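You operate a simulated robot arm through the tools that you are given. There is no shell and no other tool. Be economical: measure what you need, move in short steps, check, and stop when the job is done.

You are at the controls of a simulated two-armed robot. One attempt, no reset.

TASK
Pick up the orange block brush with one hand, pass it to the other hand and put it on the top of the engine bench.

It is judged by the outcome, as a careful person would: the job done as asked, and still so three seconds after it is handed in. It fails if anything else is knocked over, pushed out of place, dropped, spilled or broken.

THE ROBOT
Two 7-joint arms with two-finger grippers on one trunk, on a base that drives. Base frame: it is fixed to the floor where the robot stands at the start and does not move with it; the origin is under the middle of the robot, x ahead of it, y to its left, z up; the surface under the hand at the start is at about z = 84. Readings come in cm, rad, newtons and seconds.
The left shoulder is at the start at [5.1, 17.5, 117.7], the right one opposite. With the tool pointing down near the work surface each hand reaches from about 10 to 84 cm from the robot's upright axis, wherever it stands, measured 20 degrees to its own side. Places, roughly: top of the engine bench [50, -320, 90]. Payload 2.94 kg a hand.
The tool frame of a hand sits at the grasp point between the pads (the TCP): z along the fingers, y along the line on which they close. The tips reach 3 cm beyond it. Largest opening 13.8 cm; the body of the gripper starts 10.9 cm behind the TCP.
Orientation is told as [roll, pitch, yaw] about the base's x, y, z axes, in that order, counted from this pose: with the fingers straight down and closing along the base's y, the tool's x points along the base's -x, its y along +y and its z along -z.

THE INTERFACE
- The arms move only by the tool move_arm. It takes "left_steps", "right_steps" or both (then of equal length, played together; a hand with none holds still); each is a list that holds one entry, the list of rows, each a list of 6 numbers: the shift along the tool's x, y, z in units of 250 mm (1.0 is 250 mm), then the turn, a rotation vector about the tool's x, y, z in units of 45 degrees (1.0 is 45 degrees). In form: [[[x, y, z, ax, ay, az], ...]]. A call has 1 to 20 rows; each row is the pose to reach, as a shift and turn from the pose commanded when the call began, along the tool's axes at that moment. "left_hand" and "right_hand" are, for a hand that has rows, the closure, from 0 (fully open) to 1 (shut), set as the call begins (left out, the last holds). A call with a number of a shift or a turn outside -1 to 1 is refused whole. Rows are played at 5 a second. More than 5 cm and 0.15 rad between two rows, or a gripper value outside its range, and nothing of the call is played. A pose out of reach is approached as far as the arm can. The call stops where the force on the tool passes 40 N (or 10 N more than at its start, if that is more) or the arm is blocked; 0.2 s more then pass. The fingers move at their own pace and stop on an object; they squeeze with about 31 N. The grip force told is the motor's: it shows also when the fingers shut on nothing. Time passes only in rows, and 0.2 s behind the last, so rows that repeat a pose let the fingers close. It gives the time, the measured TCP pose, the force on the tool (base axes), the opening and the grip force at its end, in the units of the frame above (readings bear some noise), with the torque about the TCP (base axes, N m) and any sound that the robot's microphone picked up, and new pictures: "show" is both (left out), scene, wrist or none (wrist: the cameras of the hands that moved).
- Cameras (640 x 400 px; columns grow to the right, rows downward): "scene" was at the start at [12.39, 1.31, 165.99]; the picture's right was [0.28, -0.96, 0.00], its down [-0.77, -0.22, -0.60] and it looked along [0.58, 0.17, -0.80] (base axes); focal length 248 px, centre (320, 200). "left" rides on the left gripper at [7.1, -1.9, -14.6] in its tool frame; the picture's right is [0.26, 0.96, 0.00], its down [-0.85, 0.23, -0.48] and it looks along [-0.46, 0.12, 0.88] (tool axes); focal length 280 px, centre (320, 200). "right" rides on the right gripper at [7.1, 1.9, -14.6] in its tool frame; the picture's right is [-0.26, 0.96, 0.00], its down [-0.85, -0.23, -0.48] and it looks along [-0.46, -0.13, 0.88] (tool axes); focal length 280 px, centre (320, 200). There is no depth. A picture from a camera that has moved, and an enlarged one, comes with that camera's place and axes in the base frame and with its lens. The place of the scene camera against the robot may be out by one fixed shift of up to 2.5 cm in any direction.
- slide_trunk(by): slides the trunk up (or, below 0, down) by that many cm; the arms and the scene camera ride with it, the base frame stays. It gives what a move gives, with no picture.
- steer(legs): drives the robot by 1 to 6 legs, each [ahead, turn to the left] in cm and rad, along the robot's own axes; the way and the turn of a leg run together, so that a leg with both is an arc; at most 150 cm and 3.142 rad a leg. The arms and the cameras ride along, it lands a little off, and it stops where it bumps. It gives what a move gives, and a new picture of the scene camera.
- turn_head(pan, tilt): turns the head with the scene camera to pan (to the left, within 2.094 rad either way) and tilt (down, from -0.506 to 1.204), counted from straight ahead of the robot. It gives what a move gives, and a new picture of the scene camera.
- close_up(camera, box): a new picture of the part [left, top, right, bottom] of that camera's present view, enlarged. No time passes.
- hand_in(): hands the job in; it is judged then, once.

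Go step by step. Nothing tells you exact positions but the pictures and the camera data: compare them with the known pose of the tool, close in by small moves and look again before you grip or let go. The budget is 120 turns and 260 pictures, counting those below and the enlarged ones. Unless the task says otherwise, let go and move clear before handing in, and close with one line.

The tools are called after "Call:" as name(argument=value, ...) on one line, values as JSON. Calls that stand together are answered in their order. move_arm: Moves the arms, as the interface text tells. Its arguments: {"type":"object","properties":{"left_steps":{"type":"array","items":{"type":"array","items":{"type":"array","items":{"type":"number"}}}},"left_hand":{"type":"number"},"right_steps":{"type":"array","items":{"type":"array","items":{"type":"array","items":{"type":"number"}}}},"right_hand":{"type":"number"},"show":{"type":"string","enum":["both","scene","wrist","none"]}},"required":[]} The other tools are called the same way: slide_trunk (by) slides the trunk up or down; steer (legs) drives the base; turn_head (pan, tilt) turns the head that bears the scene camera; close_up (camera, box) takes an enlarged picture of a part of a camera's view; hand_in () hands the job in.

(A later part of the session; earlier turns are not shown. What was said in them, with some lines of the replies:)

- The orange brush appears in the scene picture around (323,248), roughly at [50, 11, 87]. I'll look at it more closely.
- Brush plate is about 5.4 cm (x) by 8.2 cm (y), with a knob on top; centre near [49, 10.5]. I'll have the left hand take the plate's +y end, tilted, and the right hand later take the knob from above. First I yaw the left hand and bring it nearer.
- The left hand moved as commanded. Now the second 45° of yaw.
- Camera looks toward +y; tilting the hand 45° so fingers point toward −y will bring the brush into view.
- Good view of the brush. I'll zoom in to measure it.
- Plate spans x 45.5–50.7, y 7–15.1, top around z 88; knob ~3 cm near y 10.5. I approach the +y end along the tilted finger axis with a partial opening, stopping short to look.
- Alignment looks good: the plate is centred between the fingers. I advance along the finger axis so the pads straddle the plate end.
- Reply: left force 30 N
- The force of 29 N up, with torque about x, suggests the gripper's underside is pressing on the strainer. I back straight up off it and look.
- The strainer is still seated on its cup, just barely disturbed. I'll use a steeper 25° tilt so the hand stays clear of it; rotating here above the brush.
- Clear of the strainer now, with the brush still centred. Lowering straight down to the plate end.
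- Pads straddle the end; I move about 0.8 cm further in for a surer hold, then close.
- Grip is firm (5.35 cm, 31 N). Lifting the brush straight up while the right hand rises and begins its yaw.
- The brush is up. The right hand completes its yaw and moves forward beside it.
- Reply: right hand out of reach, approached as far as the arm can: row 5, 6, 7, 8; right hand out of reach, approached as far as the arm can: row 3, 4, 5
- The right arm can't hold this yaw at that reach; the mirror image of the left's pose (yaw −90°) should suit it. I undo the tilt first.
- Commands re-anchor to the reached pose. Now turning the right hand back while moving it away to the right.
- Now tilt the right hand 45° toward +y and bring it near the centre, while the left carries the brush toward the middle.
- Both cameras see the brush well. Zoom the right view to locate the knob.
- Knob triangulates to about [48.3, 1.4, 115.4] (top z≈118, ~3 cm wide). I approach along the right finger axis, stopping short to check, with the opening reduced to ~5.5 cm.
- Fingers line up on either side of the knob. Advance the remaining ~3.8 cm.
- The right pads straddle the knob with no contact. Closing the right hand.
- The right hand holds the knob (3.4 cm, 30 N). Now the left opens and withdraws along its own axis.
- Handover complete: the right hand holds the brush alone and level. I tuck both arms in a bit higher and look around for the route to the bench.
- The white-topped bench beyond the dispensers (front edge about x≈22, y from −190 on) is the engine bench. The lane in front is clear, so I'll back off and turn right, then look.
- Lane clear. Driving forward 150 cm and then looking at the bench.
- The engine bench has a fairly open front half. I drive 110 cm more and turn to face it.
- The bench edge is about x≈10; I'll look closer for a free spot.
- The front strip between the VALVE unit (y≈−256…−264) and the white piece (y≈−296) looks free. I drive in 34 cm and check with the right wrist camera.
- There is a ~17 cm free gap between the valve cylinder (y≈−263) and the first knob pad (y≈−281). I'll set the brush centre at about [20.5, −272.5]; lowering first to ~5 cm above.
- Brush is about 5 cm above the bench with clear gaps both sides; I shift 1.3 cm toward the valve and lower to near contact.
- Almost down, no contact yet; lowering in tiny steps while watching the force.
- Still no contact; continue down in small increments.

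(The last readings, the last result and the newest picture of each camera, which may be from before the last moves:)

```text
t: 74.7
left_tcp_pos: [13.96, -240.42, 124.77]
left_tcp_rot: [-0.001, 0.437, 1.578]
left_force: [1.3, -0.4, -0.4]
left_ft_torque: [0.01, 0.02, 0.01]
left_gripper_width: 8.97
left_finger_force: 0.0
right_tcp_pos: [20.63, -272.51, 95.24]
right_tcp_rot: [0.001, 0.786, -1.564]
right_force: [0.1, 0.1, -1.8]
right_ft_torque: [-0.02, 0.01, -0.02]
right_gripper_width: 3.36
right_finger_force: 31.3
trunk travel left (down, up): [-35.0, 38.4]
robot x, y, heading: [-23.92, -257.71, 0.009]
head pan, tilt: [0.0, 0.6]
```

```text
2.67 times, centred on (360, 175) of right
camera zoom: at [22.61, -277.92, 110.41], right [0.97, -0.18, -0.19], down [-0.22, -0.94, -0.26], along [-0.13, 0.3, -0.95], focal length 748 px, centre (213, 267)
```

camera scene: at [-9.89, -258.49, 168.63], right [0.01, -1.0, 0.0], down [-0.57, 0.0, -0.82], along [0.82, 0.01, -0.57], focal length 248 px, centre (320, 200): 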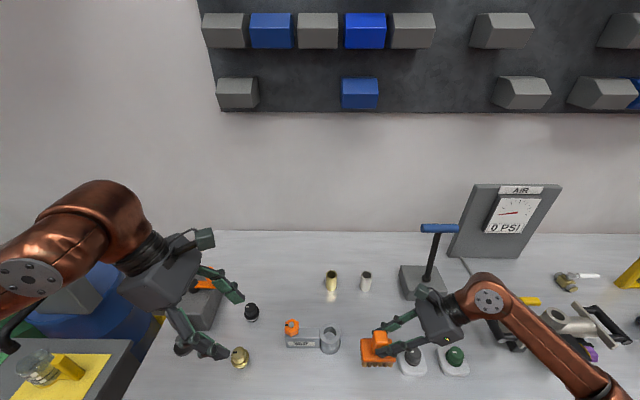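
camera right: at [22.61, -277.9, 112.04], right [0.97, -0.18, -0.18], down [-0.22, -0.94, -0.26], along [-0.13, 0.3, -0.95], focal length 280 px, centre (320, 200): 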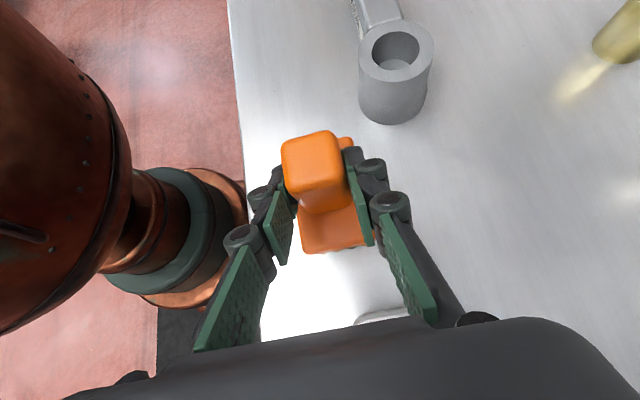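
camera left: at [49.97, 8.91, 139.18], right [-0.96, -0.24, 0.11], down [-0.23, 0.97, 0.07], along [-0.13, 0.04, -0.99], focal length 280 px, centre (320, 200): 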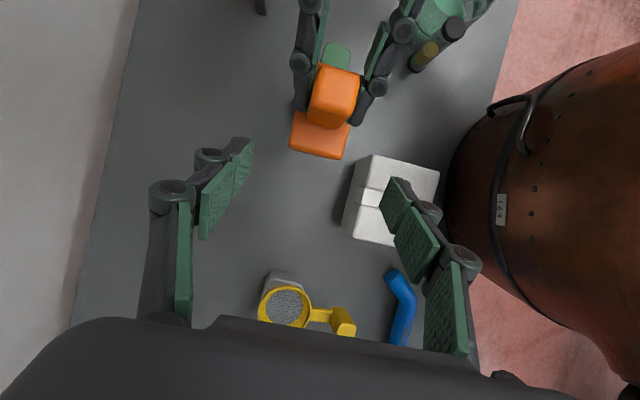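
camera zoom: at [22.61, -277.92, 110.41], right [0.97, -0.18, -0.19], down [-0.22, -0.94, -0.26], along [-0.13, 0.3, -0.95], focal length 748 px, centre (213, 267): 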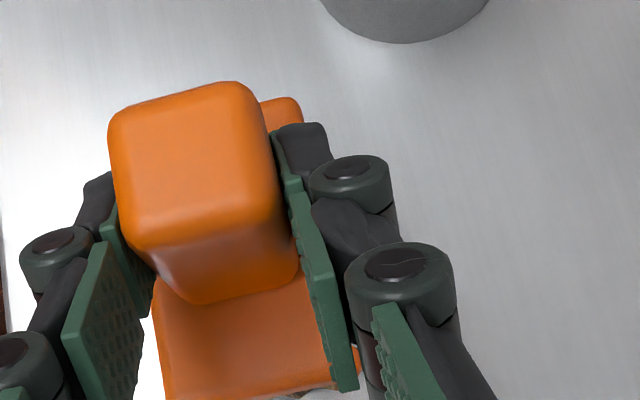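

Triangulating the valve base puts the bench top at about z≈84–85, so ~2 cm remain. Lowering 1.6 cm and then finely.

Call:
move_arm(right_steps=[[[-0.012, 0, 0.012, 0, 0, 0], [-0.024, 0, 0.024, 0, 0, 0], [-0.036, 0, 0.036, 0, 0, 0], [-0.045, 0, 0.045, 0, 0, 0]]], show="none")

Call:
close_up(camera="scene", box=[310, 320, 438, 400])

```text
t: 75.7
left_tcp_pos: [13.67, -240.38, 124.93]
left_tcp_rot: [-0.001, 0.437, 1.577]
left_force: [-0.3, 0.1, -0.3]
left_ft_torque: [0.01, 0.02, 0.01]
left_gripper_width: 8.95
left_finger_force: 0.1
right_tcp_pos: [20.74, -272.53, 93.92]
right_tcp_rot: [0.007, 0.789, -1.559]
right_force: [4.6, -0.9, 27.5]
right_ft_torque: [0.5, -0.11, -0.07]
right_gripper_width: 3.39
right_finger_force: 31.2
trunk travel left (down, up): [-35.0, 38.4]
robot x, y, heading: [-23.96, -257.82, 0.008]
head pan, tilt: [0.0, 0.6]
```

```text
5.00 times, centred on (374, 360) of scene
camera zoom: at [-10.08, -258.48, 168.67], right [0.01, -1.0, 0.0], down [-0.56, 0.0, -0.83], along [0.83, 0.01, -0.56], focal length 1238 px, centre (50, -600)
```

zoom: 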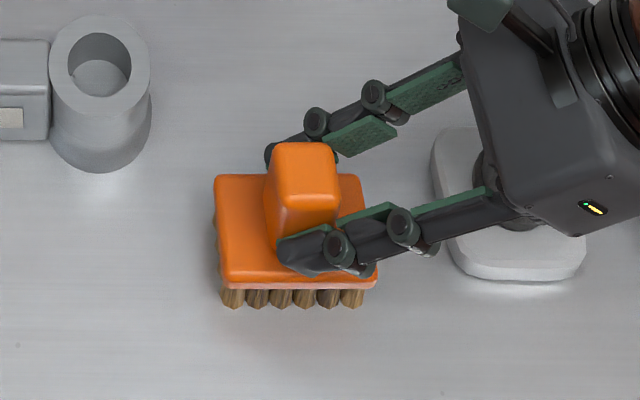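

Brush is on the bench (30 N centred under the brush). I relieve the pressure slightly, then open.

Call:
move_arm(right_steps=[[[0.003, 0, -0.003, 0, 0, 0], [0.005, 0, -0.005, 0, 0, 0]]], show="none")

```text
t: 76.3
left_tcp_pos: [13.83, -240.37, 124.8]
left_tcp_rot: [-0.001, 0.438, 1.578]
left_force: [0.6, -0.3, 0.6]
left_ft_torque: [0.02, -0.02, 0.0]
left_gripper_width: 9.01
left_finger_force: 0.1
right_tcp_pos: [20.6, -272.49, 93.89]
right_tcp_rot: [0.0, 0.785, -1.56]
right_force: [6.5, 3.3, 21.6]
right_ft_torque: [0.96, -0.22, -0.26]
right_gripper_width: 3.35
right_finger_force: 30.9
trunk travel left (down, up): [-35.0, 38.4]
robot x, y, heading: [-24.1, -258.21, 0.014]
head pan, tilt: [0.0, 0.6]
```

Call:
move_arm(right_steps=[[[0.003, 0, -0.003, 0, 0, 0], [0.005, 0, -0.005, 0, 0, 0]]], show="none")

```text
t: 76.9
left_tcp_pos: [13.93, -240.49, 124.87]
left_tcp_rot: [0.001, 0.437, 1.579]
left_force: [-0.9, 0.3, 0.8]
left_ft_torque: [-0.02, 0.03, 0.01]
left_gripper_width: 8.99
left_finger_force: 0.1
right_tcp_pos: [20.47, -272.5, 93.9]
right_tcp_rot: [-0.005, 0.783, -1.565]
right_force: [3.4, 3.0, 8.3]
right_ft_torque: [0.78, -0.17, -0.18]
right_gripper_width: 3.35
right_finger_force: 30.7
trunk travel left (down, up): [-35.0, 38.4]
robot x, y, heading: [-23.9, -257.96, 0.013]
head pan, tilt: [0.0, 0.6]
```

Light contact now. Opening the right hand in place.

Call:
move_arm(right_steps=[[[0, 0, 0, 0, 0, 0], [0, 0, 0, 0, 0, 0], [0, 0, 0, 0, 0, 0]]], right_hand=0.58)

Call:
close_up(camera="scene", box=[310, 320, 438, 400])

```text
t: 77.7
left_tcp_pos: [13.88, -240.4, 124.81]
left_tcp_rot: [-0.001, 0.437, 1.578]
left_force: [0.3, 1.0, -0.8]
left_ft_torque: [-0.03, 0.03, 0.0]
left_gripper_width: 8.95
left_finger_force: 0.1
right_tcp_pos: [20.56, -272.57, 94.05]
right_tcp_rot: [0.002, 0.784, -1.564]
right_force: [-0.3, -0.7, 0.2]
right_ft_torque: [-0.01, -0.03, -0.01]
right_gripper_width: 5.78
right_finger_force: 0.1
trunk travel left (down, up): [-35.0, 38.4]
robot x, y, heading: [-24.26, -257.96, 0.011]
head pan, tilt: [0.0, 0.6]
camera scene: at [-9.91, -258.52, 168.63], right [0.01, -1.0, 0.0], down [-0.57, 0.0, -0.82], along [0.82, 0.01, -0.57], focal length 248 px, centre (320, 200)
camera right: at [22.55, -277.9, 109.17], right [0.97, -0.18, -0.19], down [-0.22, -0.94, -0.26], along [-0.13, 0.3, -0.95], focal length 280 px, centre (320, 200)
```

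scene: 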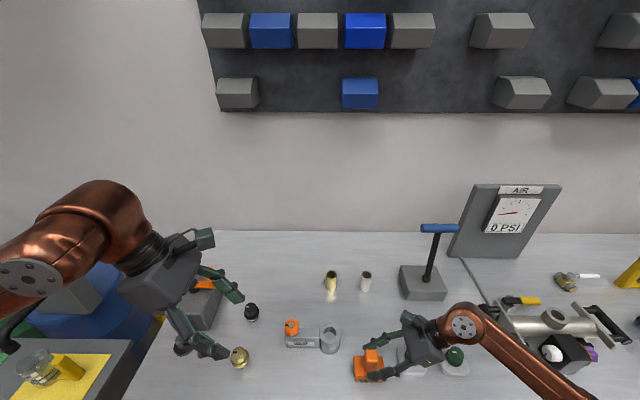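
right: 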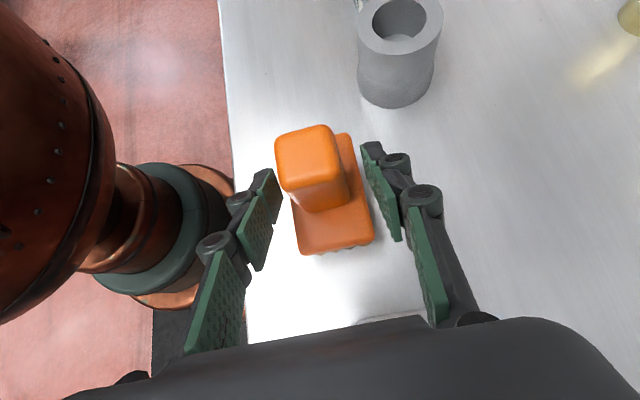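

```text
5.00 times, centred on (374, 360) of scene
camera zoom: at [-9.91, -258.52, 168.63], right [0.01, -1.0, 0.0], down [-0.57, 0.0, -0.82], along [0.82, 0.01, -0.57], focal length 1238 px, centre (50, -600)
```

zoom: 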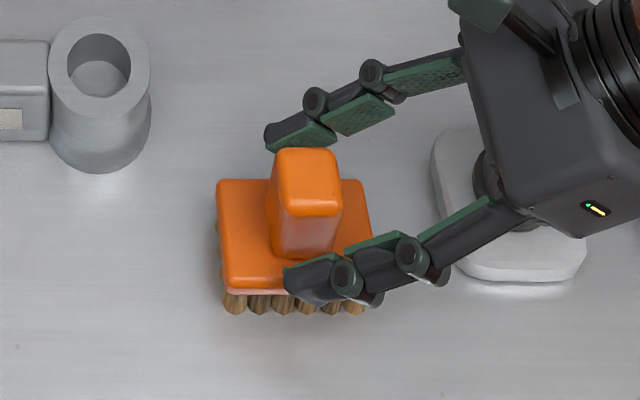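

The brush stands on its bristles, released. Withdraw the right hand along its axis, up and away.

Call:
move_arm(right_steps=[[[0, 0, -0.08, 0, 0, 0], [0.02, 0, -0.2, 0, 0, 0], [0.08, 0, -0.34, 0, 0, 0], [0.18, 0, -0.46, 0, 0, 0], [0.3, 0, -0.56, 0, 0, 0], [0.4, 0, -0.64, 0, 0, 0]]], show="scene")

Call:
close_up(camera="scene", box=[270, 270, 478, 400])

```text
t: 79.1
left_tcp_pos: [13.88, -240.55, 124.89]
left_tcp_rot: [0.0, 0.436, 1.579]
left_force: [0.4, -0.2, 0.8]
left_ft_torque: [-0.02, -0.03, -0.01]
left_gripper_width: 8.97
left_finger_force: 0.1
right_tcp_pos: [20.71, -276.67, 112.44]
right_tcp_rot: [-0.003, 0.783, -1.564]
right_force: [-0.1, 0.1, 1.2]
right_ft_torque: [0.0, -0.01, 0.01]
right_gripper_width: 5.81
right_finger_force: 0.1
trunk travel left (down, up): [-35.0, 38.4]
robot x, y, heading: [-23.77, -257.72, 0.012]
head pan, tilt: [0.0, 0.6]
camera scene: at [-9.93, -258.48, 168.63], right [0.01, -1.0, 0.0], down [-0.57, 0.0, -0.82], along [0.82, 0.01, -0.57], focal length 248 px, centre (320, 200)
```

scene: 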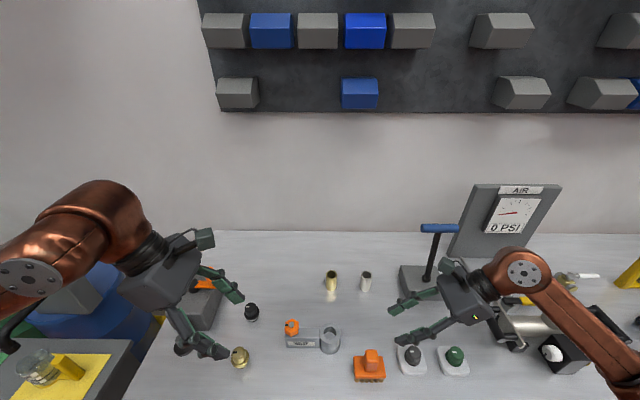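

```text
3.08 times, centred on (374, 335) of scene
camera zoom: at [-9.93, -258.48, 168.63], right [0.01, -1.0, 0.0], down [-0.57, 0.0, -0.82], along [0.82, 0.01, -0.57], focal length 762 px, centre (154, -215)
```

zoom: 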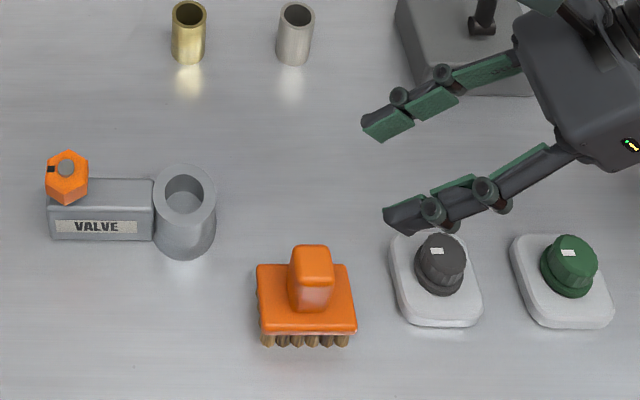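

The brush stands upright on the engine bench, nothing around it has moved, and both hands are clear. I'm handing in.

Call:
hand_in()

```text
The job is handed in.
```

The orange block brush was picked up with the left hand, passed to the right, and now stands upright and released on the engine bench. On the first try at picking it up, the left gripper pressed on the yellow strainer and shifted it by about half a centimetre. It stayed on its cup, and I did not move it back.
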